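You operate a simulated robot arm through the tools that you are given. There is no shell and no other tool.

Carry out the task below with a simulated two-armed robot. There is one attempt and no reset: what you move stays moved.

Task
Heat the solder pot to 400 and tin the pins of bobbin D7.
Fine: open the damper and flux the pins first; bobbin back on its peg, heater off.

The check looks at the end state, three seconds after you hand in, the way a careful person would. Anything else that was tipped, shoved, dropped, spilled or broken makes it a failure.

Robot
Two 6-joint arms with fingered hands on one trunk that stands fixed in place. Base frame: the origin is at the foot of the trunk, x ahead of it, y to its left, z up. Units: m, rad, N and s.
The left shoulder is at [0.02, 0.157, 0.829], the right one opposite. With the tool pointing down near the work surface each hand reaches from about 0.32 to 0.82 m from the base axis, measured 20 degrees to its own side. Payload 4.1 kg a hand.
Tool frame (each hand has its own): the origin (TCP) lies between the finger pads and is the grasp point; the fingertips stand 0.033 m ahead of it; z points along the fingers, y is the line along which they close. The gripper opens to 0.112 m; its body begins 0.039 m behind the TCP. The gripper is a hand of 4 fingers: y runs from the thumb to the fingers, the wrist lies at [-0.016, -0.118, -0.2] in the tool frame.
Orientation is that of the tool frame in the base frame, as [roll, pitch, yaw] about the fixed x, y, z axes, in that order (R = Rz(yaw) Ry(pitch) Rx(roll)). With the fingers straight down and the wrist toward the robot, the tool's x, y and z point along [0, 1, 0], [1, 0, 0] and [0, 0, -1] of the base frame.

Tools
- The arms move only by the tool drive_tool. It takes "left_rows", "right_rows" or both (then of equal length, played together; a hand with none holds still); each is a list of rows, each an object (a shift or turn left out is 0) with "offset": the shift along the base's x, y, z in units of 400 mm (1.0 is 400 mm), a list of three; "rot": the turn, a rotation vector about the base's x, y, z in units of 90 degrees (1.0 is 90 degrees), a list of three. In form: [{"offset": [x, y, z], "rot": [wx, wy, wz]}, ...]. A call has 1 to 20 rows; each row is the pose to reach, as a shift and turn from the pose commanded when the call began. A call with a number of a shift or a turn outside -1 to 1 is refused whole. Each row takes 0.2 s and may step no farther than 0.05 m and 0.15 rad from the row before; otherwise, the whole call is refused. A pose out of reach is approached as far as the arm can. The call stops where the force on the tool passes 60 N (or 10 N more than at its start, if that is more) or the arm is blocked; 0.2 s more then pass. In this call time passes only in rows, and 0.2 s behind the last. The reply holds the time, the measured pose of the TCP, the force on the tool along the base axes, the opening and the grip force, in the units named above and with some noise, with the torque about the TCP (base axes, N m) and any sound that the robot's microphone picked up.
- Cameras (640 x 400 px; columns grow to the right, rows downward): "scene" is now at [0.042, -0.0358, 1.4623]; the picture's right is [-0.35, -0.94, 0.00], its down [-0.55, 0.21, -0.81] and it looks along [0.75, -0.28, -0.59] (base axes); focal length 306 px, centre (320, 200). "left" rides on the left gripper at [-0.066, -0.089, -0.13] in its tool frame; the picture's right is [-0.79, -0.29, 0.54], its down [0.55, -0.71, 0.44] and it looks along [0.26, 0.64, 0.72] (tool axes); focal length 247 px, centre (320, 200). "right" rides on the right gripper at [0.066, -0.089, -0.13] in its tool frame; the picture's right is [-0.79, 0.29, -0.54], its down [-0.55, -0.71, 0.43] and it looks along [-0.26, 0.64, 0.72] (tool axes); focal length 247 px, centre (320, 200). There is no depth. A picture from a camera that has moved, and an enlarged one, comes with that camera's place and axes in the base frame and with its lens. The place of the scene camera against the robot may be out by one fixed shift of up to 0.012 m in any direction.
- get_image(camera): a new picture of that camera. It takes no simulated time.
- set_fingers(index, middle, ring, thumb_bend, thumb_turn, hand): sets how far each is bent, from 0 (flat) to 1 (curled in); at 0.3 the hand is open as for a grip, at 0.7 the pads meet at the TCP. One left out holds its place. A second passes; each finger stops where it meets its share of the squeeze, and holds until it gets a number again. It is the only way to open and close the hand. It gives what a move gives, with no picture; readings hold the bend of each and the force on the fingers (four entries, about 0 where the hand has none), thumb and palm. thumb_turn goes from beside the hand (0) to across from the fingers (1), as for a grip.
- aim_head(pan, tilt): turns the head with the scene camera to pan (to the left, within 1.501 rad either way) and tilt (down, from -0.506 to 1.204), counted from straight ahead of the robot. It gives what a move gives.
- enlarge(camera, box): a new picture of the part [left, top, right, bottom] of that camera's present view, enlarged. It takes no simulated time.
- close_job(): hands the job in; it is judged then, once.

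Places have to be worked out from the pictures, the camera data and where the tool is seen. Open the grippers and draw the arms clear of the work before you hand the job in, unless the task says otherwise.

The tools are called after ">>>" as name(argument=value, ...) on one line, values as JSON. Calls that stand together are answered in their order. drive_tool: Moves the arms, as the interface text tells. Its arguments: {"type":"object","properties":{"left_rows":{"type":"array"},"right_rows":{"type":"array"}},"required":[]} The other tools are called the same way: set_fingers (index, middle, ring, thumb_bend, thumb_turn, hand) moves the fingers one by one; aim_head (pan, tilt) turns the head that bears the scene camera; get_image (camera) takes a picture; enlarge (camera, box) takes an enlarged picture of a part of a camera's view; close_job () hands the job in.

At the start:

```text
clock: 0.0
left_tcp_pos: [0.3216, -0.0095, 1.2488]
left_orientation: [3.141, 0.0, 1.097]
left_force: [-0.2, -0.8, 0.7]
left_torque: [-0.01, 0.0, -0.03]
left_grip_width: 0.1118
left_finger_force: 0.1
left_shape: jaw
left_bend: [0.3, 0.3, 0.3, 0.3, 0.98]
left_finger forces: [0.0, 0.0, 0.1, 0.1, 0.0, 0.1]
right_tcp_pos: [0.306, -0.3486, 1.2886]
right_orientation: [3.141, -0.002, 1.098]
right_force: [0.3, -0.8, -0.6]
right_torque: [-0.01, 0.01, 0.01]
right_grip_width: 0.1114
right_finger_force: 0.2
right_shape: jaw
right_bend: [0.3, 0.3, 0.3, 0.3, 0.98]
right_finger forces: [0.1, 0.0, 0.0, 0.0, 0.0, 0.0]
head pan, tilt (commanded): [-0.361, 0.632]
```

scene: 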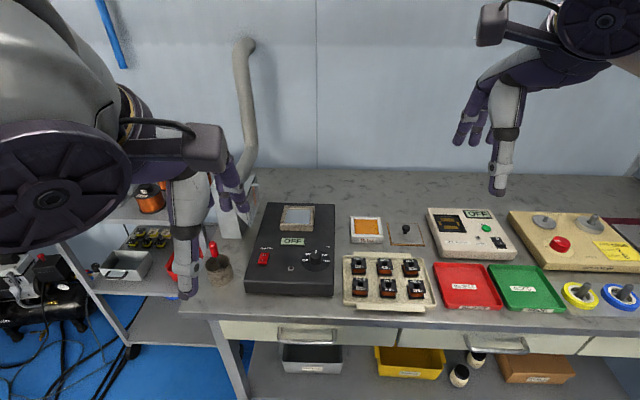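
right: 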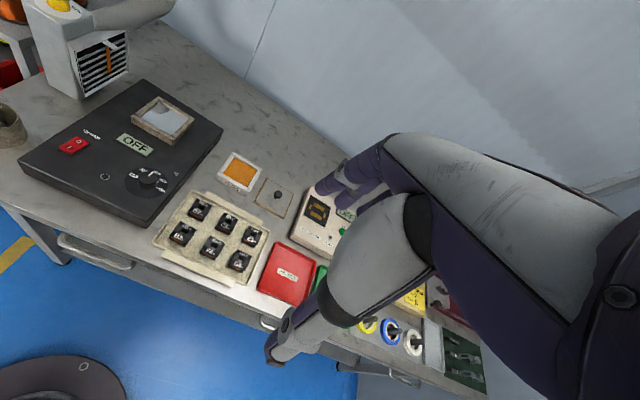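
left: 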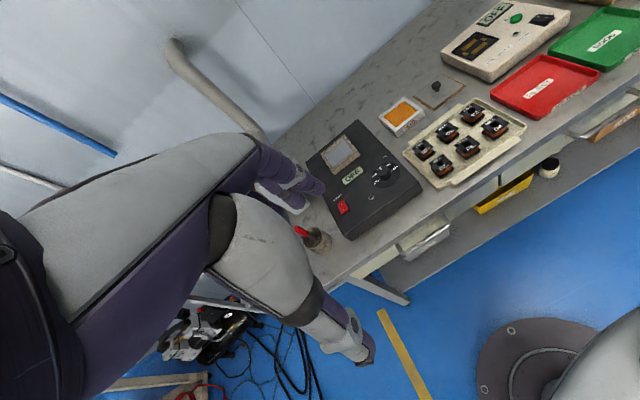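

The pictures show a bench with a solder pot unit (black box with OFF display), a flux pad, a bobbin tray, and a fume extractor at the left. I look closer at each before moving.

>>> enlarge(camera="scene", box=[230, 190, 350, 310])

>>> enlarge(camera="scene", box=[330, 200, 450, 320])

>>> enlarge(camera="right", box=[0, 0, 240, 240])

>>> enlarge(camera="right", box=[140, 140, 300, 300])

>>> enlarge(camera="left", box=[380, 80, 540, 200])

```text
3.33 times, centred on (290, 250) of scene
camera zoom: at [0.042, -0.0358, 1.4623], right [-0.35, -0.94, 0.0], down [-0.55, 0.21, -0.81], along [0.75, -0.28, -0.59], focal length 1019 px, centre (420, 33)
```

zoom: 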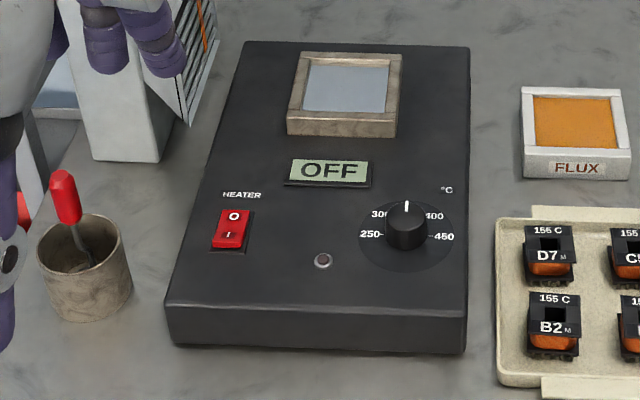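

```text
3.33 times, centred on (390, 260) of scene
camera zoom: at [0.042, -0.0358, 1.4623], right [-0.35, -0.94, 0.0], down [-0.55, 0.21, -0.81], along [0.75, -0.28, -0.59], focal length 1019 px, centre (87, 0)
```

zoom: 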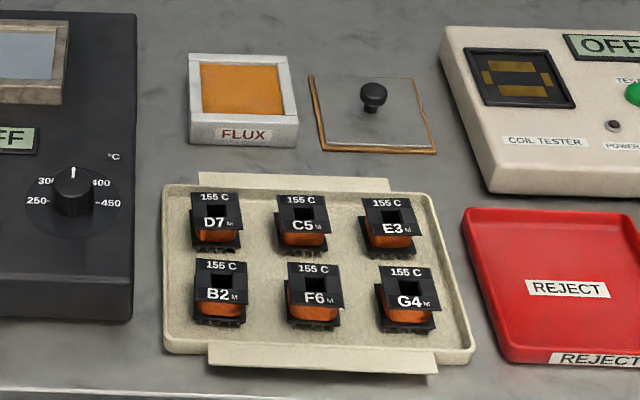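

```text
1.67 times, centred on (120, 120) of right
camera zoom: at [0.2562, -0.2495, 1.4186], right [-0.11, -0.84, 0.54], down [-0.88, -0.17, -0.44], along [0.46, -0.52, -0.72], focal length 412 px, centre (653, 333)
```

zoom: 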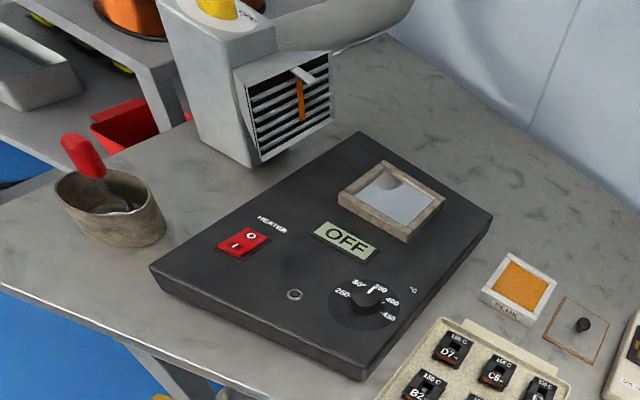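

```text
2.50 times, centred on (220, 220) of right
camera zoom: at [0.2562, -0.2495, 1.4186], right [-0.11, -0.84, 0.54], down [-0.88, -0.17, -0.44], along [0.46, -0.52, -0.72], focal length 617 px, centre (570, 150)
```

zoom: 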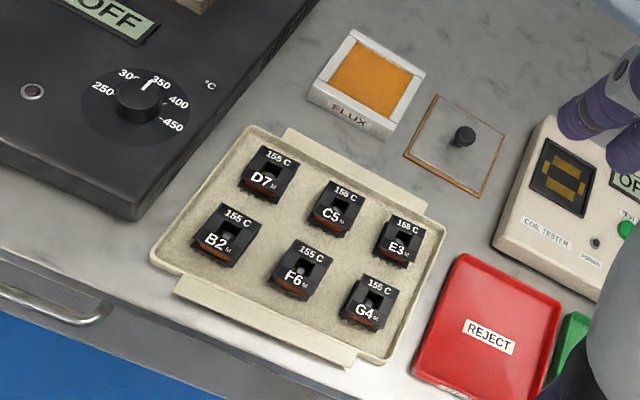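

```text
3.33 times, centred on (460, 140) of left
camera zoom: at [0.211, -0.027, 1.3796], right [-0.62, -0.57, -0.54], down [-0.38, 0.82, -0.44], along [0.69, -0.06, -0.72], focal length 823 px, centre (-147, 400)
```

zoom: 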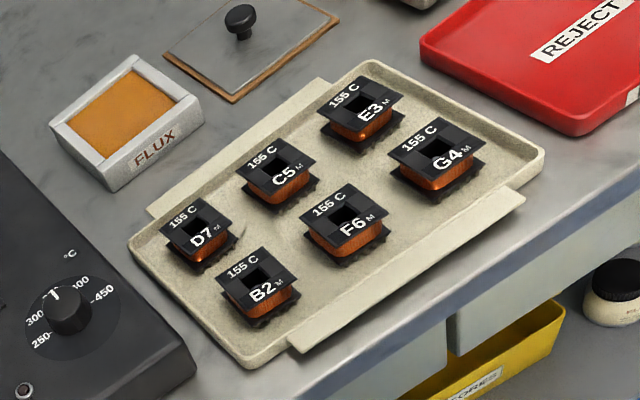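

The unit's knob points at 350, D7 is the back-left bobbin of the tray (about [0.524, -0.317, 0.856] by triangulation), and the fume extractor with an orange lever is hidden behind the left hand. I move the left hand out to the left for a clear view.

>>> drive_tool(left_rows=[{"offset": [0, 0.12, 0]}, {"offset": [0, 0.24, 0]}, {"offset": [0, 0.36, 0]}, {"offset": [0, 0.48, 0]}, {"offset": [0, 0.6, 0]}, {"offset": [0, 0.72, 0]}, {"offset": [0, 0.84, 0]}])

>>> aim_head(pan=-0.15, tilt=0.65)

>>> get_image(camera="scene")

>>> get_image(camera="left")

```text
clock: 1.6
left_tcp_pos: [0.3211, 0.3267, 1.2479]
left_orientation: [3.14, 0.0, 1.098]
left_force: [-0.4, -0.6, 0.9]
left_torque: [-0.01, 0.03, 0.0]
left_grip_width: 0.1116
left_finger_force: 0.0
left_shape: jaw
left_bend: [0.3, 0.3, 0.3, 0.3, 0.98]
left_finger forces: [0.0, 0.1, 0.0, 0.1, 0.0, 0.0]
right_tcp_pos: [0.3063, -0.3487, 1.2875]
right_orientation: [3.141, -0.002, 1.098]
right_force: [0.3, -0.4, 0.0]
right_torque: [0.02, -0.02, -0.02]
right_grip_width: 0.1117
right_finger_force: 0.0
right_shape: jaw
right_bend: [0.3, 0.3, 0.3, 0.3, 0.98]
right_finger forces: [0.0, 0.1, 0.1, 0.0, 0.1, 0.1]
head pan, tilt (commanded): [-0.361, 0.632]
```

```text
clock: 2.3
left_tcp_pos: [0.3195, 0.3258, 1.2487]
left_orientation: [-3.141, 0.001, 1.097]
left_force: [0.4, -0.3, 0.5]
left_torque: [0.02, 0.0, -0.01]
left_grip_width: 0.1119
left_finger_force: 0.1
left_shape: jaw
left_bend: [0.3, 0.3, 0.3, 0.3, 0.98]
left_finger forces: [0.1, 0.1, 0.1, 0.0, 0.0, 0.1]
right_tcp_pos: [0.3057, -0.3472, 1.2896]
right_orientation: [3.14, -0.001, 1.097]
right_force: [-0.4, 0.4, 0.1]
right_torque: [-0.03, 0.03, -0.02]
right_grip_width: 0.1114
right_finger_force: 0.0
right_shape: jaw
right_bend: [0.3, 0.3, 0.3, 0.3, 0.98]
right_finger forces: [0.0, 0.1, 0.1, 0.1, 0.0, 0.0]
head pan, tilt (commanded): [-0.15, 0.649]
```

```text
taken
camera scene: at [0.046, -0.018, 1.4609], right [-0.15, -0.99, 0.0], down [-0.6, 0.09, -0.8], along [0.79, -0.12, -0.6], focal length 306 px, centre (320, 200)
```

scene: 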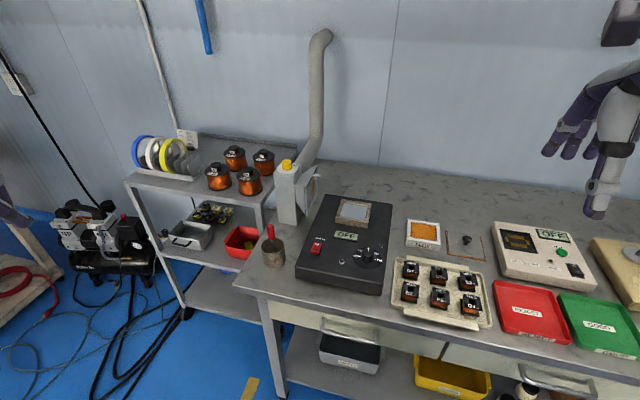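

```text
taken
camera left: at [0.2111, 0.3082, 1.3793], right [-0.62, -0.57, -0.54], down [-0.38, 0.82, -0.44], along [0.69, -0.06, -0.72], focal length 247 px, centre (320, 200)
```

left: 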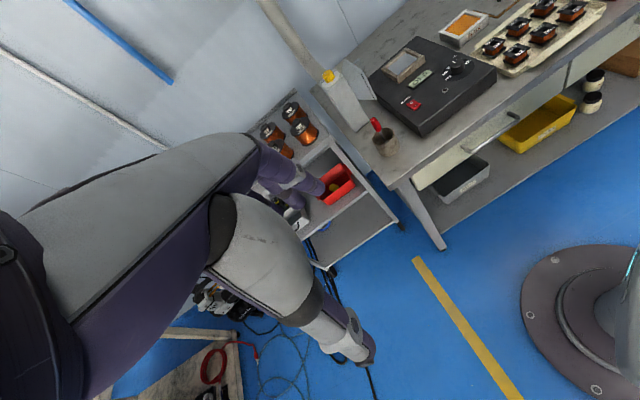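

The extractor column stands behind-left of the pot unit with a yellow top knob and a grille facing right. I enlarge it from the scene and right cameras.

>>> enlarge(camera="scene", box=[250, 145, 350, 235])

>>> enlarge(camera="right", box=[20, 0, 160, 110])

>>> enlarge(camera="scene", box=[290, 185, 400, 300])

>>> enlarge(camera="scene", box=[390, 210, 500, 330])

```text
4.44 times, centred on (300, 190) of scene
camera zoom: at [0.046, -0.018, 1.4609], right [-0.15, -0.99, 0.0], down [-0.6, 0.09, -0.8], along [0.79, -0.12, -0.6], focal length 1359 px, centre (409, 244)
```

zoom: 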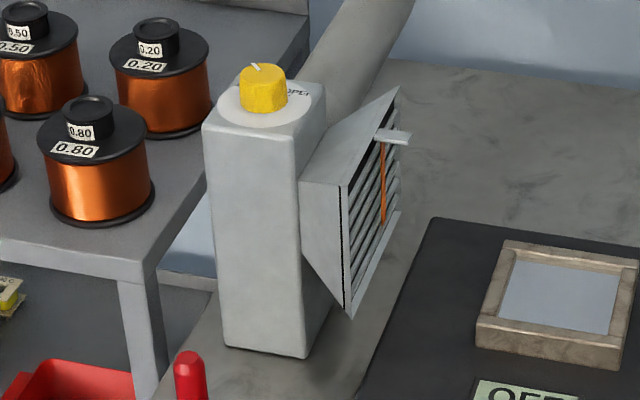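

```text
3.64 times, centred on (90, 55) of right
camera zoom: at [0.2562, -0.2494, 1.4186], right [-0.11, -0.84, 0.54], down [-0.88, -0.17, -0.44], along [0.46, -0.52, -0.72], focal length 898 px, centre (1156, 727)
```

zoom: 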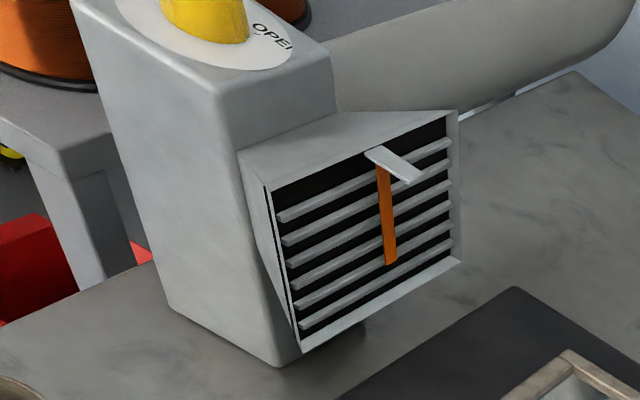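

```text
3.48 times, centred on (345, 242) of scene
camera zoom: at [0.046, -0.018, 1.4609], right [-0.15, -0.99, 0.0], down [-0.6, 0.09, -0.8], along [0.79, -0.12, -0.6], focal length 1063 px, centre (233, 52)
```

zoom: 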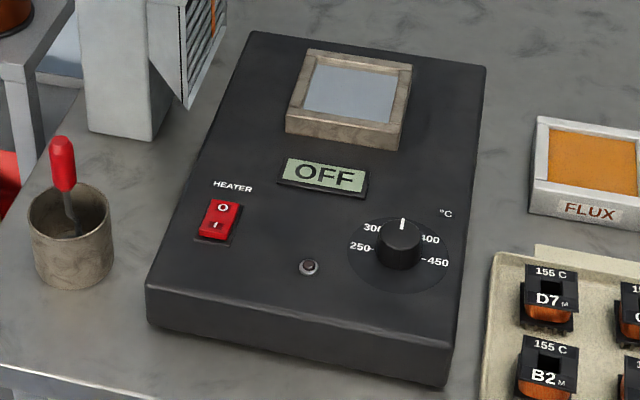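

```text
3.33 times, centred on (445, 270) of scene
camera zoom: at [0.046, -0.018, 1.4609], right [-0.15, -0.99, 0.0], down [-0.6, 0.09, -0.8], along [0.79, -0.12, -0.6], focal length 1019 px, centre (-97, -33)
```

zoom: 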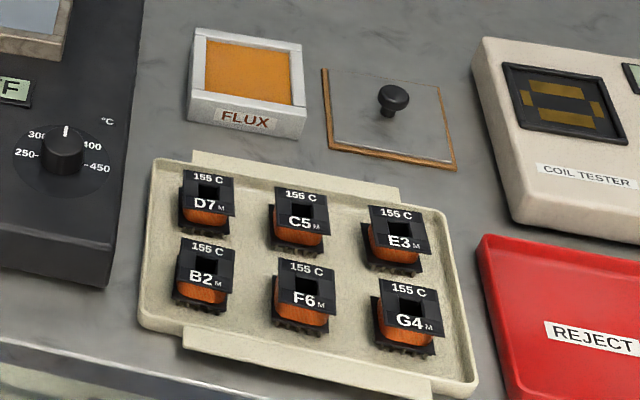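

The yellow knob on top of the extractor is the damper control (an OPEN label shows beside it), at about [0.80, -0.03, 1.02]; the orange strip is only a flow telltale. I bring the left hand camera nearer to read its dial.

>>> drive_tool(left_rows=[{"offset": [0.075, -0.0765, -0.01], "rot": [0, 0, 0.03]}, {"offset": [0.15, -0.153, -0.02], "rot": [0, 0, 0.06]}, {"offset": [0.225, -0.2295, -0.03], "rot": [0, 0, 0.09]}, {"offset": [0.3, -0.306, -0.04], "rot": [0, 0, 0.12]}, {"offset": [0.375, -0.3825, -0.05], "rot": [0, 0, 0.15]}, {"offset": [0.45, -0.459, -0.06], "rot": [0, 0, 0.18]}, {"offset": [0.525, -0.5355, -0.07], "rot": [0, 0, 0.21]}, {"offset": [0.6, -0.612, -0.08], "rot": [0, 0, 0.24]}, {"offset": [0.675, -0.6885, -0.09], "rot": [0, 0, 0.27]}, {"offset": [0.75, -0.765, -0.1], "rot": [0, 0, 0.3]}])

>>> get_image(camera="left")

>>> get_image(camera="scene")

```text
clock: 4.5
left_tcp_pos: [0.6149, 0.0247, 1.204]
left_orientation: [-3.142, 0.001, 1.568]
left_force: [0.6, 0.3, 0.7]
left_torque: [-0.04, -0.02, -0.02]
left_grip_width: 0.1117
left_finger_force: 0.0
left_shape: jaw
left_bend: [0.3, 0.3, 0.3, 0.3, 0.98]
left_finger forces: [0.1, 0.0, 0.1, 0.0, 0.0, 0.0]
left hand out of reach, approached as far as the arm can: row 10
right_tcp_pos: [0.3061, -0.3479, 1.2886]
right_orientation: [3.14, 0.0, 1.099]
right_force: [0.1, 0.1, -0.4]
right_torque: [-0.02, 0.01, 0.0]
right_grip_width: 0.1116
right_finger_force: 0.1
right_shape: jaw
right_bend: [0.3, 0.3, 0.3, 0.3, 0.98]
right_finger forces: [0.0, 0.0, 0.0, 0.0, 0.0, 0.1]
head pan, tilt (commanded): [-0.15, 0.649]
```

```text
taken
camera left: at [0.5257, -0.041, 1.3351], right [-0.29, -0.79, -0.54], down [-0.71, 0.55, -0.44], along [0.64, 0.26, -0.72], focal length 247 px, centre (320, 200)
```

left: 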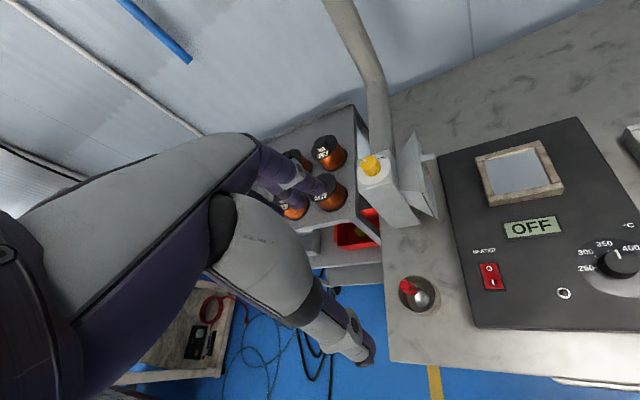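

```text
taken
camera scene: at [0.0457, -0.0174, 1.4609], right [-0.15, -0.99, 0.0], down [-0.6, 0.09, -0.8], along [0.79, -0.12, -0.6], focal length 306 px, centre (320, 200)
```

scene: 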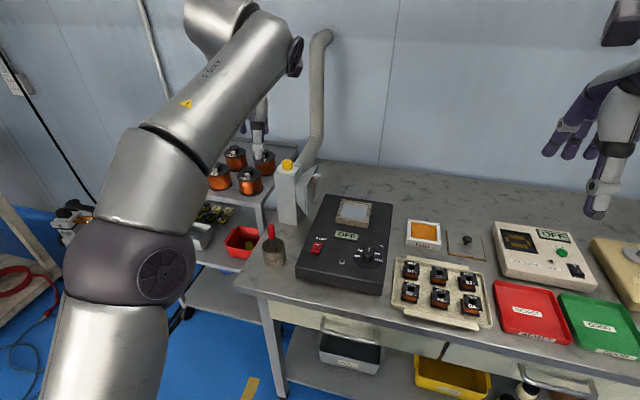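

>>> enlarge(camera="left", box=[340, 135, 430, 215])

>>> enlarge(camera="left", box=[440, 120, 640, 320])

>>> enlarge(camera="left", box=[560, 215, 640, 305])

```text
5.00 times, centred on (385, 175) of left
camera zoom: at [0.5257, -0.041, 1.3351], right [-0.29, -0.79, -0.54], down [-0.71, 0.55, -0.44], along [0.64, 0.26, -0.72], focal length 1235 px, centre (-5, 325)
```

zoom: 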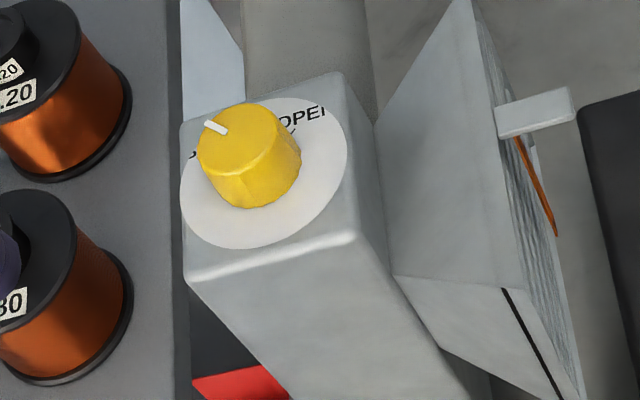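

```text
2.00 times, centred on (540, 220) of left
camera zoom: at [0.5257, -0.041, 1.3351], right [-0.29, -0.79, -0.54], down [-0.71, 0.55, -0.44], along [0.64, 0.26, -0.72], focal length 494 px, centre (-120, 160)
```

zoom: 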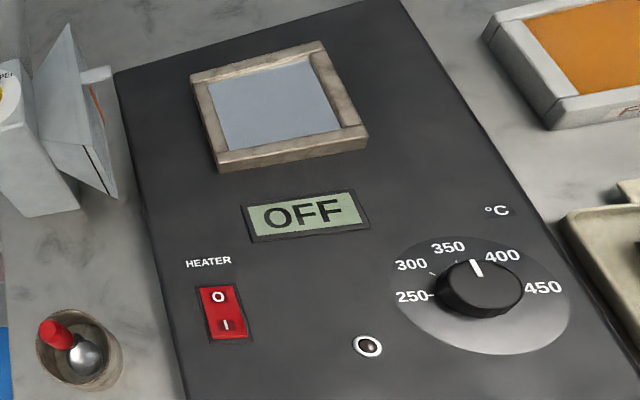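

```text
4.44 times, centred on (600, 260) of left
camera zoom: at [0.5257, -0.041, 1.3351], right [-0.29, -0.79, -0.54], down [-0.71, 0.55, -0.44], along [0.64, 0.26, -0.72], focal length 1098 px, centre (-924, -67)
```

zoom: 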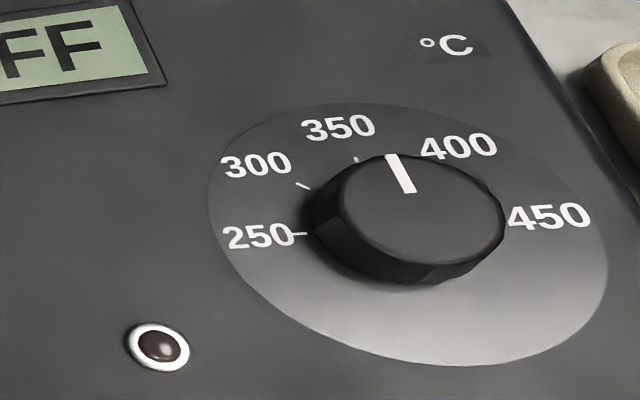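

The damper knob points at SHUT (about 21° left of ahead) and OPEN is about 90° clockwise from there. The temperature pointer is near 350. I bring the right hand lower to inspect the bobbins, pegs and flux closely.

>>> drive_tool(right_rows=[{"offset": [0.047, 0.039, -0.095], "rot": [0, 0, 0.014]}, {"offset": [0.094, 0.078, -0.19], "rot": [0, 0, 0.028]}, {"offset": [0.141, 0.117, -0.285], "rot": [0, 0, 0.043]}, {"offset": [0.188, 0.156, -0.38], "rot": [0, 0, 0.057]}, {"offset": [0.235, 0.195, -0.475], "rot": [0, 0, 0.071]}])

>>> get_image(camera="right")

>>> enlarge(camera="right", box=[200, 130, 360, 270])

```text
clock: 5.7
left_tcp_pos: [0.615, 0.0227, 1.2034]
left_orientation: [3.141, 0.0, 1.571]
left_force: [-1.2, -0.2, 0.6]
left_torque: [0.0, -0.02, 0.01]
left_grip_width: 0.1116
left_finger_force: 0.2
left_shape: jaw
left_bend: [0.3, 0.3, 0.3, 0.3, 0.98]
left_finger forces: [0.0, 0.1, 0.1, 0.0, 0.0, 0.0]
right_tcp_pos: [0.398, -0.2716, 1.0991]
right_orientation: [3.138, -0.003, 1.21]
right_force: [0.8, -0.1, 0.3]
right_torque: [0.01, -0.04, -0.01]
right_grip_width: 0.1118
right_finger_force: 0.1
right_shape: jaw
right_bend: [0.3, 0.3, 0.3, 0.3, 0.98]
right_finger forces: [0.1, 0.0, 0.0, 0.0, 0.1, 0.1]
head pan, tilt (commanded): [-0.15, 0.649]
```

```text
taken
camera right: at [0.337, -0.1779, 1.2292], right [-0.01, -0.84, 0.54], down [-0.86, -0.27, -0.44], along [0.51, -0.47, -0.72], focal length 247 px, centre (320, 200)
```

right: 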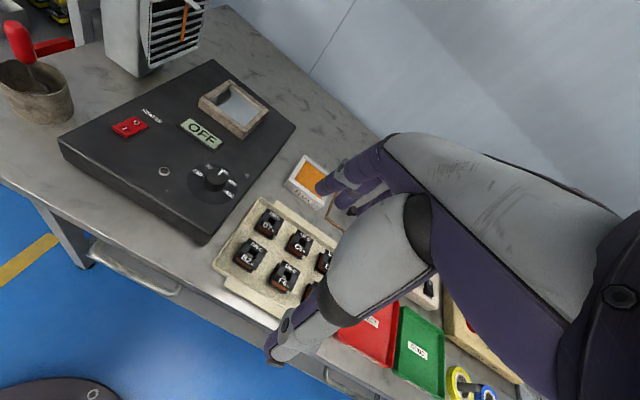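

```text
2.86 times, centred on (280, 200) of right
camera zoom: at [0.337, -0.1779, 1.2292], right [-0.01, -0.84, 0.54], down [-0.86, -0.27, -0.44], along [0.51, -0.47, -0.72], focal length 706 px, centre (434, 200)
```

zoom: 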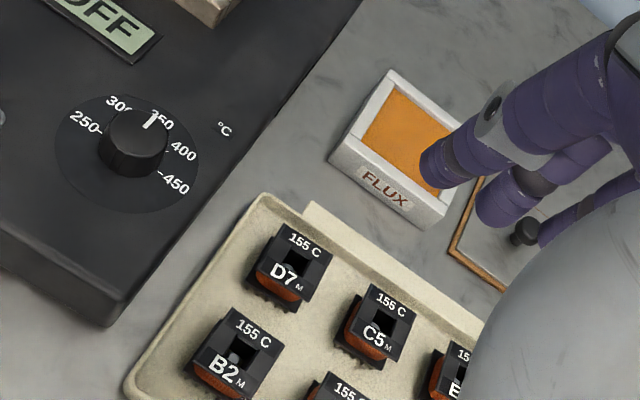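

I enlarge D7 to see its peg, pins and flange.

>>> enlarge(camera="right", box=[245, 195, 325, 255])

>>> enlarge(camera="right", box=[180, 70, 290, 210])

>>> enlarge(camera="scene", box=[395, 250, 445, 310])

```text
6.67 times, centred on (285, 225) of right
camera zoom: at [0.337, -0.1779, 1.2292], right [-0.01, -0.84, 0.54], down [-0.86, -0.27, -0.44], along [0.51, -0.47, -0.72], focal length 1646 px, centre (553, 33)
```

zoom: 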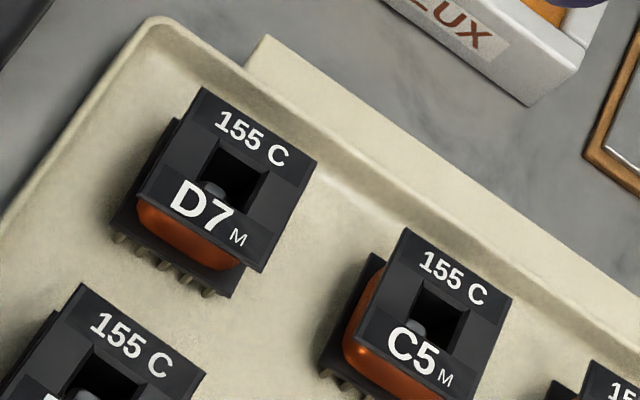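

```text
2.86 times, centred on (235, 140) of right
camera zoom: at [0.337, -0.1779, 1.2292], right [-0.01, -0.84, 0.54], down [-0.86, -0.27, -0.44], along [0.51, -0.47, -0.72], focal length 706 px, centre (563, 371)
```

zoom: 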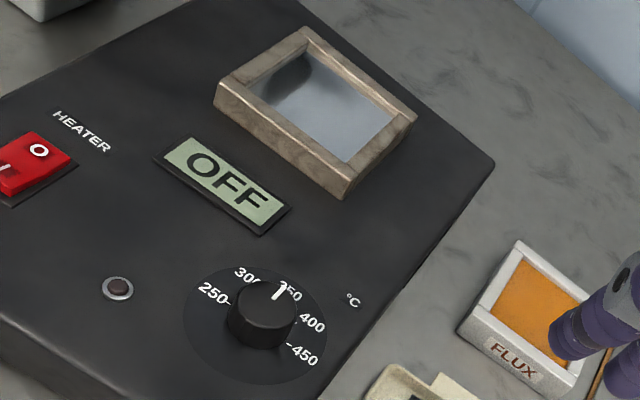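

```text
6.67 times, centred on (420, 280) of scene
camera zoom: at [0.0456, -0.0181, 1.4609], right [-0.15, -0.99, 0.0], down [-0.6, 0.09, -0.8], along [0.79, -0.12, -0.6], focal length 2038 px, centre (-347, -333)
```

zoom: 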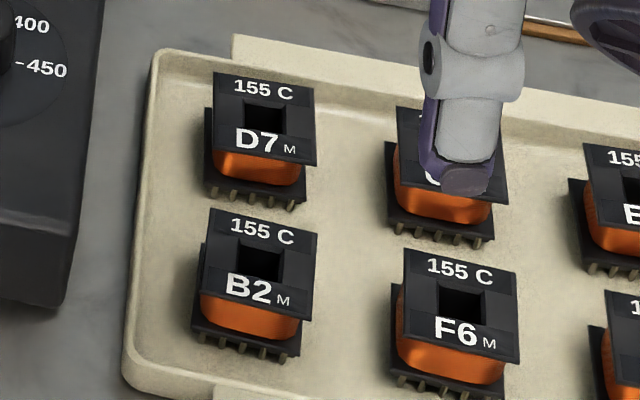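

D7 sits at about [0.523, -0.319], top at z≈0.857, turned about -21°; pot rim top is z≈0.888 with centre about [0.73, -0.217]; flux pad about [0.65, -0.41, 0.855]. I look closer at the dial, the switch and the pot.

>>> enlarge(camera="right", box=[190, 155, 250, 205])

>>> enlarge(camera="right", box=[190, 70, 280, 140])

>>> enlarge(camera="right", box=[100, 95, 170, 150])

>>> enlarge(camera="left", box=[460, 130, 580, 220])

```text
8.00 times, centred on (220, 180) of right
camera zoom: at [0.337, -0.1779, 1.2292], right [-0.01, -0.84, 0.54], down [-0.86, -0.27, -0.44], along [0.51, -0.47, -0.72], focal length 1976 px, centre (1120, 360)
```

zoom: 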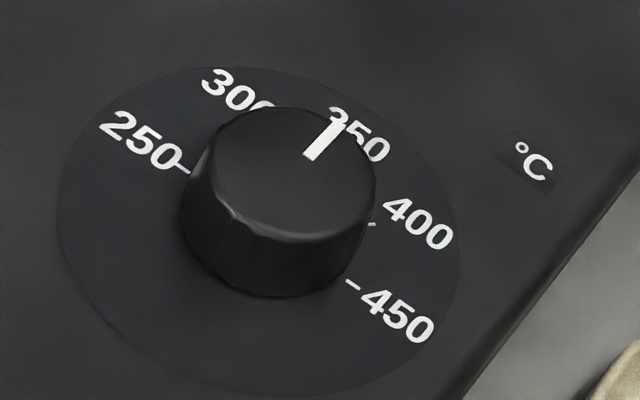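

```text
5.71 times, centred on (235, 105) of right
camera zoom: at [0.337, -0.1779, 1.2292], right [-0.01, -0.84, 0.54], down [-0.86, -0.27, -0.44], along [0.51, -0.47, -0.72], focal length 1411 px, centre (806, 743)
```

zoom: 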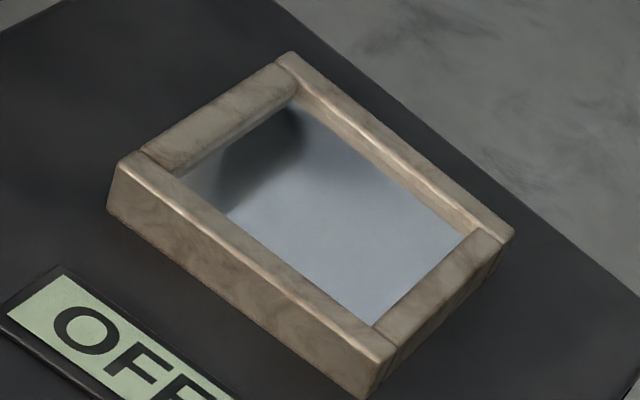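

```text
7.27 times, centred on (135, 122) of right
camera zoom: at [0.337, -0.1779, 1.2292], right [-0.01, -0.84, 0.54], down [-0.86, -0.27, -0.44], along [0.51, -0.47, -0.72], focal length 1796 px, centre (1666, 764)
```

zoom: 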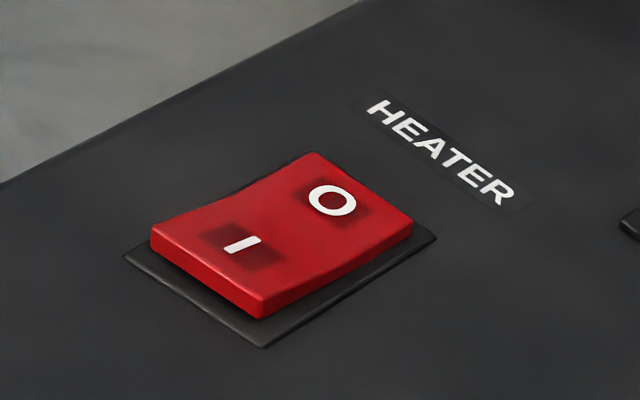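

```text
4.44 times, centred on (520, 175) of left
camera zoom: at [0.5257, -0.0418, 1.3347], right [-0.29, -0.79, -0.54], down [-0.71, 0.55, -0.44], along [0.64, 0.26, -0.72], focal length 1098 px, centre (-569, 311)
```

zoom: 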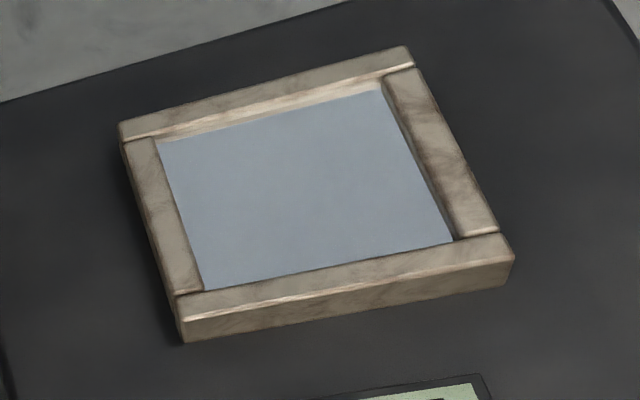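

The 400 tick is 45° clockwise from 350 (knob centre about [0.557, -0.212], top z≈0.893), and pressing the near "I" end at about [0.597, -0.082] switches the heater on. The damper knob (top about [0.808, -0.034, 1.023]) suits the right hand best, so I withdraw the left arm first.

>>> drive_tool(left_rows=[{"offset": [-0.075, 0.0765, 0.01], "rot": [0, 0, -0.03]}, {"offset": [-0.15, 0.153, 0.02], "rot": [0, 0, -0.06]}, {"offset": [-0.225, 0.2295, 0.03], "rot": [0, 0, -0.09]}, {"offset": [-0.3, 0.306, 0.04], "rot": [0, 0, -0.12]}, {"offset": [-0.375, 0.3825, 0.05], "rot": [0, 0, -0.15]}, {"offset": [-0.45, 0.459, 0.06], "rot": [0, 0, -0.18]}, {"offset": [-0.525, 0.5355, 0.07], "rot": [0, 0, -0.21]}, {"offset": [-0.6, 0.612, 0.08], "rot": [0, 0, -0.24]}, {"offset": [-0.675, 0.6885, 0.09], "rot": [0, 0, -0.27]}, {"offset": [-0.74, 0.76, 0.1], "rot": [0, 0, -0.3]}])

>>> enlarge(camera="scene", box=[560, 60, 640, 240])

```text
clock: 7.9
left_tcp_pos: [0.3181, 0.3278, 1.2438]
left_orientation: [3.141, -0.001, 1.095]
left_force: [-0.2, 0.1, 0.1]
left_torque: [0.03, 0.0, 0.01]
left_grip_width: 0.112
left_finger_force: 0.1
left_shape: jaw
left_bend: [0.3, 0.3, 0.3, 0.3, 0.98]
left_finger forces: [0.1, 0.0, 0.0, 0.1, 0.0, 0.0]
right_tcp_pos: [0.3983, -0.2715, 1.0992]
right_orientation: [-3.14, -0.002, 1.208]
right_force: [0.6, 1.1, 0.2]
right_torque: [0.03, 0.01, -0.01]
right_grip_width: 0.112
right_finger_force: 0.1
right_shape: jaw
right_bend: [0.3, 0.3, 0.3, 0.3, 0.98]
right_finger forces: [0.1, 0.0, 0.1, 0.0, 0.0, 0.0]
head pan, tilt (commanded): [-0.15, 0.649]
```

```text
2.22 times, centred on (600, 150) of scene
camera zoom: at [0.0463, -0.0182, 1.4608], right [-0.15, -0.99, 0.0], down [-0.6, 0.09, -0.8], along [0.79, -0.12, -0.6], focal length 679 px, centre (-302, 311)
```

zoom: 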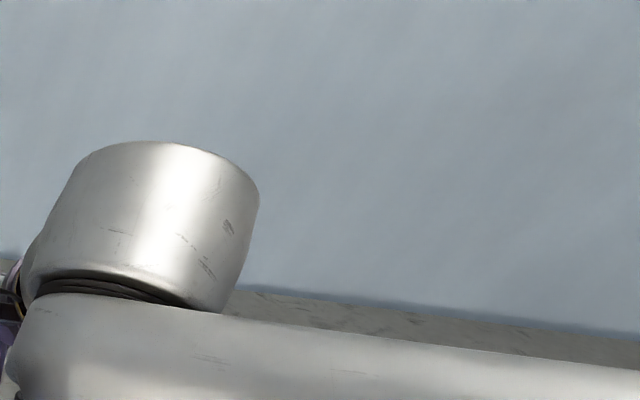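

Left arm is back at its clear pose. Now I check how the right hand looks in the scene, to learn finger geometry.

>>> get_image(camera="scene")

>>> enlarge(camera="scene", box=[360, 150, 540, 330])

```text
taken
camera scene: at [0.0463, -0.0182, 1.4608], right [-0.15, -0.99, 0.0], down [-0.6, 0.09, -0.8], along [0.79, -0.12, -0.6], focal length 306 px, centre (320, 200)
```

scene: 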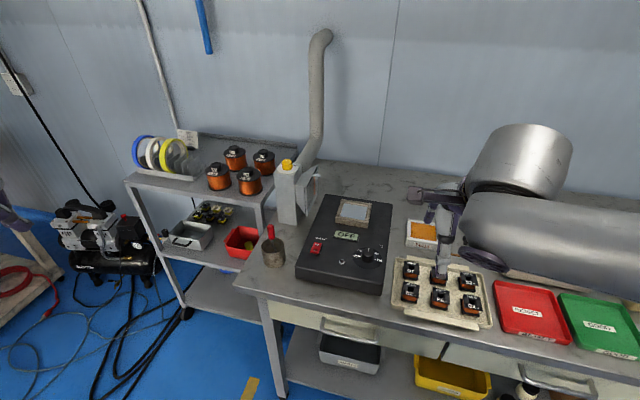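

```text
2.22 times, centred on (450, 240) of scene
camera zoom: at [0.0463, -0.0182, 1.4608], right [-0.15, -0.99, 0.0], down [-0.6, 0.09, -0.8], along [0.79, -0.12, -0.6], focal length 679 px, centre (31, 111)
```

zoom: 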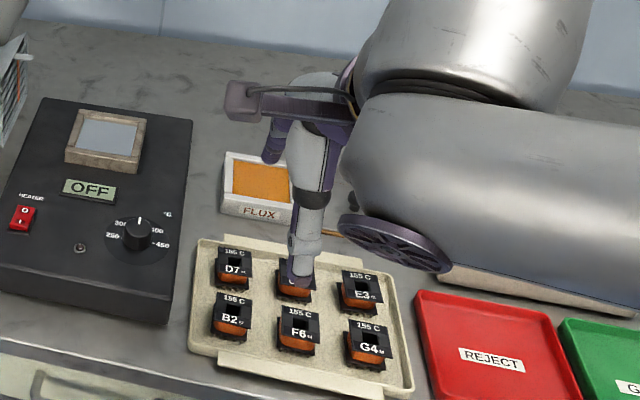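

The right forearm is well above the bench. I yaw the right hand about 88° left (closing line toward +68°) while moving it to about [0.58, -0.13, 1.16], in preparation for gripping the damper knob.

>>> drive_tool(right_rows=[{"offset": [0.035, 0.0272, 0.0117], "rot": [0, 0, 0.0758]}, {"offset": [0.07, 0.0544, 0.0234], "rot": [0, 0, 0.1516]}, {"offset": [0.105, 0.0816, 0.0351], "rot": [0, 0, 0.2274]}, {"offset": [0.14, 0.1088, 0.0468], "rot": [0, 0, 0.3032]}, {"offset": [0.175, 0.136, 0.0585], "rot": [0, 0, 0.379]}, {"offset": [0.21, 0.1632, 0.0702], "rot": [0, 0, 0.4548]}, {"offset": [0.245, 0.1904, 0.0819], "rot": [0, 0, 0.5306]}, {"offset": [0.28, 0.2176, 0.0936], "rot": [0, 0, 0.6064]}, {"offset": [0.315, 0.2448, 0.1053], "rot": [0, 0, 0.6822]}, {"offset": [0.35, 0.272, 0.117], "rot": [0, 0, 0.758]}, {"offset": [0.385, 0.2992, 0.1287], "rot": [0, 0, 0.8338]}, {"offset": [0.42, 0.3264, 0.1404], "rot": [0, 0, 0.9096]}, {"offset": [0.455, 0.3536, 0.1521], "rot": [0, 0, 0.9854]}])

>>> get_image(camera="scene")

>>> get_image(camera="right")

```text
clock: 10.7
left_tcp_pos: [0.3186, 0.3278, 1.2449]
left_orientation: [-3.141, -0.001, 1.098]
left_force: [-0.7, -0.4, 0.8]
left_torque: [0.01, -0.04, 0.0]
left_grip_width: 0.1119
left_finger_force: 0.0
left_shape: jaw
left_bend: [0.3, 0.3, 0.3, 0.3, 0.98]
left_finger forces: [0.1, 0.0, 0.1, 0.1, 0.1, 0.1]
right_tcp_pos: [0.5832, -0.1299, 1.1592]
right_orientation: [3.139, 0.0, 2.762]
right_force: [-0.5, -1.3, 0.9]
right_torque: [0.02, -0.05, 0.0]
right_grip_width: 0.1117
right_finger_force: 0.1
right_shape: jaw
right_bend: [0.3, 0.3, 0.3, 0.3, 0.98]
right_finger forces: [0.1, 0.0, 0.0, 0.0, 0.0, 0.0]
head pan, tilt (commanded): [-0.15, 0.649]
```

```text
taken
camera scene: at [0.0453, -0.0183, 1.4609], right [-0.15, -0.99, 0.0], down [-0.6, 0.09, -0.8], along [0.79, -0.12, -0.6], focal length 306 px, centre (320, 200)
```

scene: 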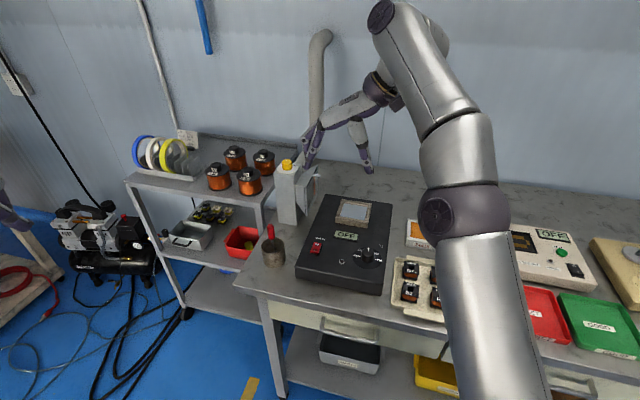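

```text
taken
camera right: at [0.4874, -0.1882, 1.2888], right [0.84, -0.03, 0.54], down [0.25, -0.86, -0.44], along [0.48, 0.5, -0.72], focal length 247 px, centre (320, 200)
```

right: 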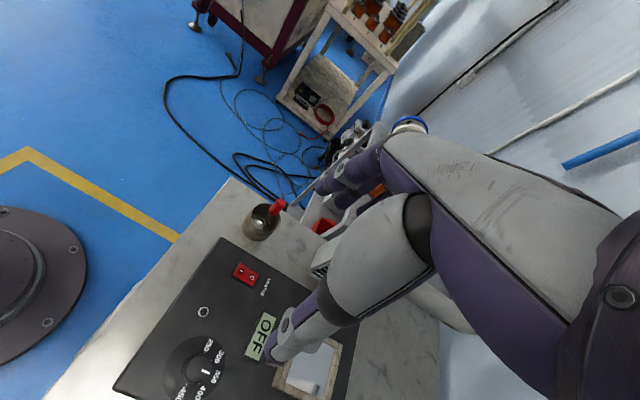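

The closing line is at +68° as planned. I now tilt the fingers 35° forward about the closing line and come to about [0.66, -0.08, 1.13].

>>> drive_tool(right_rows=[{"offset": [0.0385, 0.025, -0.0145], "rot": [-0.0289, -0.0722, 0]}, {"offset": [0.077, 0.05, -0.029], "rot": [-0.0577, -0.1445, 0]}, {"offset": [0.1155, 0.075, -0.0435], "rot": [-0.0866, -0.2167, 0]}, {"offset": [0.154, 0.1, -0.058], "rot": [-0.1154, -0.289, 0]}, {"offset": [0.1925, 0.125, -0.0725], "rot": [-0.1443, -0.3612, 0]}])

>>> get_image(camera="right")

>>> enlarge(camera="scene", box=[250, 90, 410, 230])

```text
clock: 11.9
left_tcp_pos: [0.3179, 0.3271, 1.2445]
left_orientation: [-3.14, -0.001, 1.097]
left_force: [-0.2, -0.4, -0.1]
left_torque: [-0.03, 0.03, -0.02]
left_grip_width: 0.1118
left_finger_force: 0.1
left_shape: jaw
left_bend: [0.3, 0.3, 0.3, 0.3, 0.98]
left_finger forces: [0.1, 0.0, 0.0, 0.0, 0.0, 0.1]
right_tcp_pos: [0.6609, -0.0793, 1.1299]
right_orientation: [3.136, 0.613, 2.758]
right_force: [0.3, -0.5, -0.5]
right_torque: [-0.01, 0.0, 0.01]
right_grip_width: 0.1117
right_finger_force: 0.0
right_shape: jaw
right_bend: [0.3, 0.3, 0.3, 0.3, 0.98]
right_finger forces: [0.1, 0.0, 0.0, 0.0, 0.0, 0.0]
head pan, tilt (commanded): [-0.15, 0.649]
```

```text
taken
camera right: at [0.5068, -0.1141, 1.1982], right [0.42, 0.14, 0.9], down [0.39, -0.92, -0.04], along [0.82, 0.36, -0.44], focal length 247 px, centre (320, 200)
```

right: 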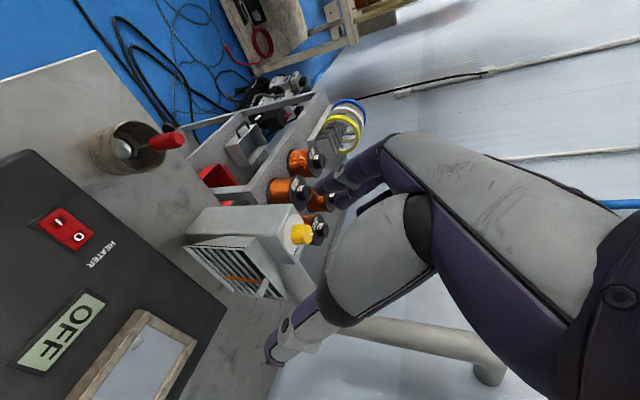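

```text
2.86 times, centred on (330, 160) of scene
camera zoom: at [0.046, -0.0181, 1.4608], right [-0.15, -0.99, 0.0], down [-0.6, 0.09, -0.8], along [0.79, -0.12, -0.6], focal length 874 px, centre (291, 314)
```

zoom: 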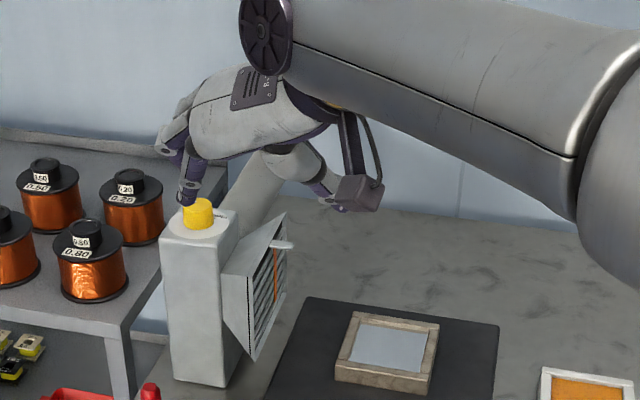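

In the hand view the yellow knob sits right between thumb and fingers; the pipe runs behind on the right. I enlarge for detail.

>>> enlarge(camera="right", box=[180, 170, 340, 310])

>>> enlarge(camera="right", box=[260, 200, 350, 270])

>>> enlarge(camera="left", box=[280, 0, 480, 160])

```text
2.86 times, centred on (260, 240) of right
camera zoom: at [0.5068, -0.1141, 1.1982], right [0.42, 0.14, 0.9], down [0.39, -0.92, -0.04], along [0.82, 0.36, -0.44], focal length 706 px, centre (491, 86)
```

zoom: 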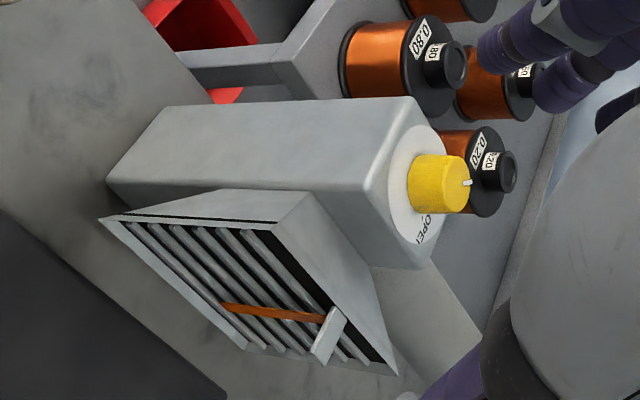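

```text
5.71 times, centred on (305, 235) of right
camera zoom: at [0.5068, -0.1141, 1.1982], right [0.42, 0.14, 0.9], down [0.39, -0.92, -0.04], along [0.82, 0.36, -0.44], focal length 1411 px, centre (406, 0)
```

zoom: 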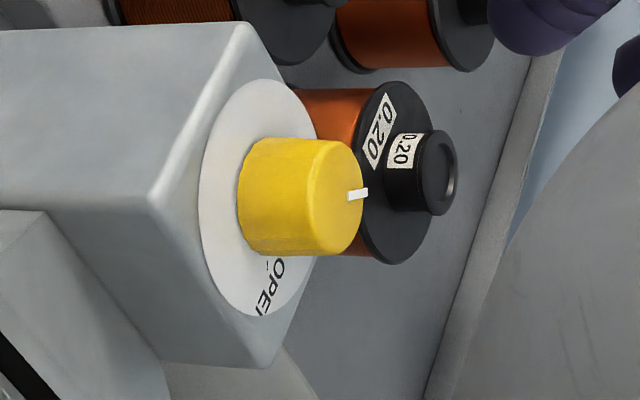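

```text
2.50 times, centred on (380, 80) of left
camera zoom: at [0.2092, 0.3097, 1.3753], right [-0.62, -0.57, -0.54], down [-0.38, 0.82, -0.44], along [0.69, -0.06, -0.72], focal length 617 px, centre (170, 500)
```

zoom: 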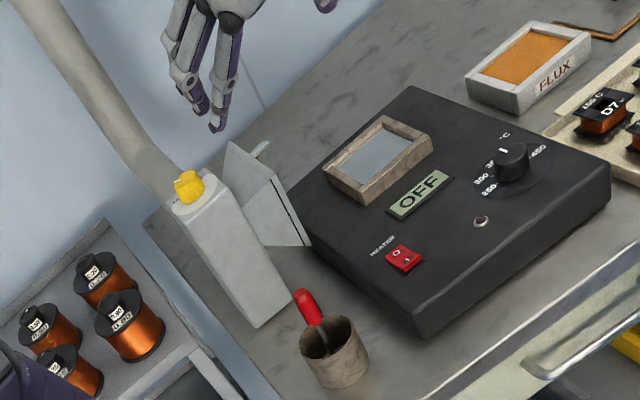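

The knob axis is at about [0.812, -0.034], z 1.000–1.0245, diameter about 30 mm (right/left rays agree). I pre-shape the right hand narrower (index kept open), then I will slide in horizontally from the near side.

>>> set_fingers(hand="right", index=0.3, middle=0.45, ring=0.45, thumb_bend=0.45)

>>> drive_tool(right_rows=[{"offset": [0.0456, 0.0387, -0.053], "rot": [-0.0082, -0.0266, 0.0278]}, {"offset": [0.0912, 0.0775, -0.106], "rot": [-0.0164, -0.0533, 0.0556]}, {"offset": [0.1369, 0.1162, -0.159], "rot": [-0.0245, -0.08, 0.0833]}, {"offset": [0.1825, 0.155, -0.2125], "rot": [-0.0327, -0.1066, 0.1111]}])

>>> get_image(camera="right")

>>> enlarge(camera="scene", box=[250, 110, 370, 220])

>>> enlarge(camera="left", box=[280, 0, 420, 110])

```text
clock: 12.9
left_tcp_pos: [0.3181, 0.328, 1.2444]
left_orientation: [3.14, 0.0, 1.098]
left_force: [-0.3, 0.9, -0.4]
left_torque: [-0.05, -0.02, -0.01]
left_grip_width: 0.1119
left_finger_force: 0.0
left_shape: jaw
left_bend: [0.3, 0.3, 0.3, 0.3, 0.98]
left_finger forces: [0.0, 0.0, 0.1, 0.1, 0.0, 0.1]
right_tcp_pos: [0.6593, -0.079, 1.1295]
right_orientation: [3.138, 0.611, 2.758]
right_force: [0.0, 1.0, 0.1]
right_torque: [0.05, 0.0, -0.01]
right_grip_width: 0.0932
right_finger_force: 0.1
right_shape: fingers
right_bend: [0.3, 0.45, 0.45, 0.45, 0.98]
right_finger forces: [0.0, 0.1, 0.1, 0.0, 0.0, 0.0]
head pan, tilt (commanded): [-0.15, 0.649]
```

```text
clock: 13.9
left_tcp_pos: [0.3186, 0.3268, 1.2455]
left_orientation: [-3.14, -0.001, 1.098]
left_force: [-0.7, 0.1, 0.4]
left_torque: [-0.02, -0.02, 0.01]
left_grip_width: 0.1119
left_finger_force: 0.1
left_shape: jaw
left_bend: [0.3, 0.3, 0.3, 0.3, 0.98]
left_finger forces: [0.1, 0.0, 0.0, 0.0, 0.0, 0.1]
right_tcp_pos: [0.7306, -0.0185, 1.0439]
right_orientation: [3.137, 0.787, 2.929]
right_force: [0.3, -1.3, -0.1]
right_torque: [-0.02, 0.03, -0.03]
right_grip_width: 0.0926
right_finger_force: 0.1
right_shape: fingers
right_bend: [0.3, 0.45, 0.45, 0.45, 0.98]
right_finger forces: [0.1, 0.0, 0.0, 0.0, 0.0, 0.0]
head pan, tilt (commanded): [-0.15, 0.649]
```

```text
taken
camera right: at [0.5775, -0.0771, 1.0905], right [0.23, 0.24, 0.94], down [0.54, -0.84, 0.08], along [0.81, 0.49, -0.32], focal length 247 px, centre (320, 200)
```

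right: 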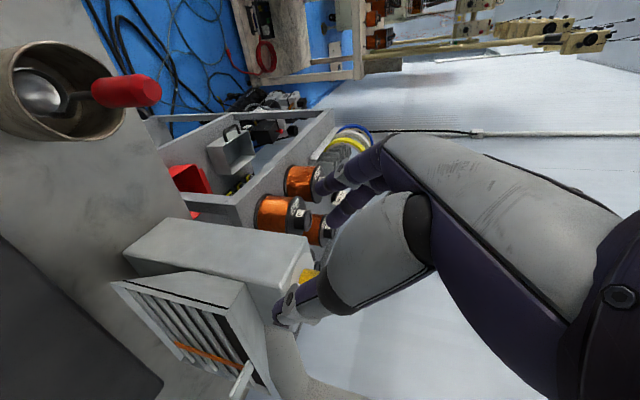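

```text
3.64 times, centred on (310, 165) of scene
camera zoom: at [0.0457, -0.0181, 1.4609], right [-0.15, -0.99, 0.0], down [-0.6, 0.09, -0.8], along [0.79, -0.12, -0.6], focal length 1112 px, centre (356, 327)
```

zoom: 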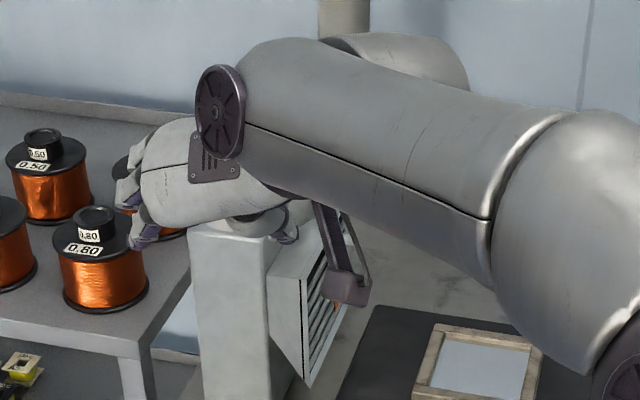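

```text
3.64 times, centred on (350, 55) of left
camera zoom: at [0.209, 0.3096, 1.3754], right [-0.62, -0.57, -0.54], down [-0.38, 0.82, -0.44], along [0.69, -0.06, -0.72], focal length 898 px, centre (211, 727)
```

zoom: 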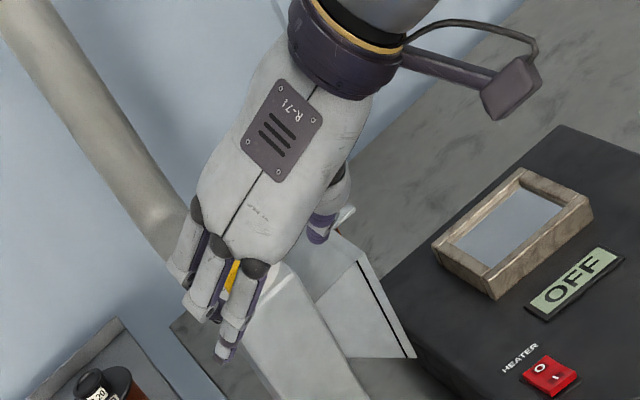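

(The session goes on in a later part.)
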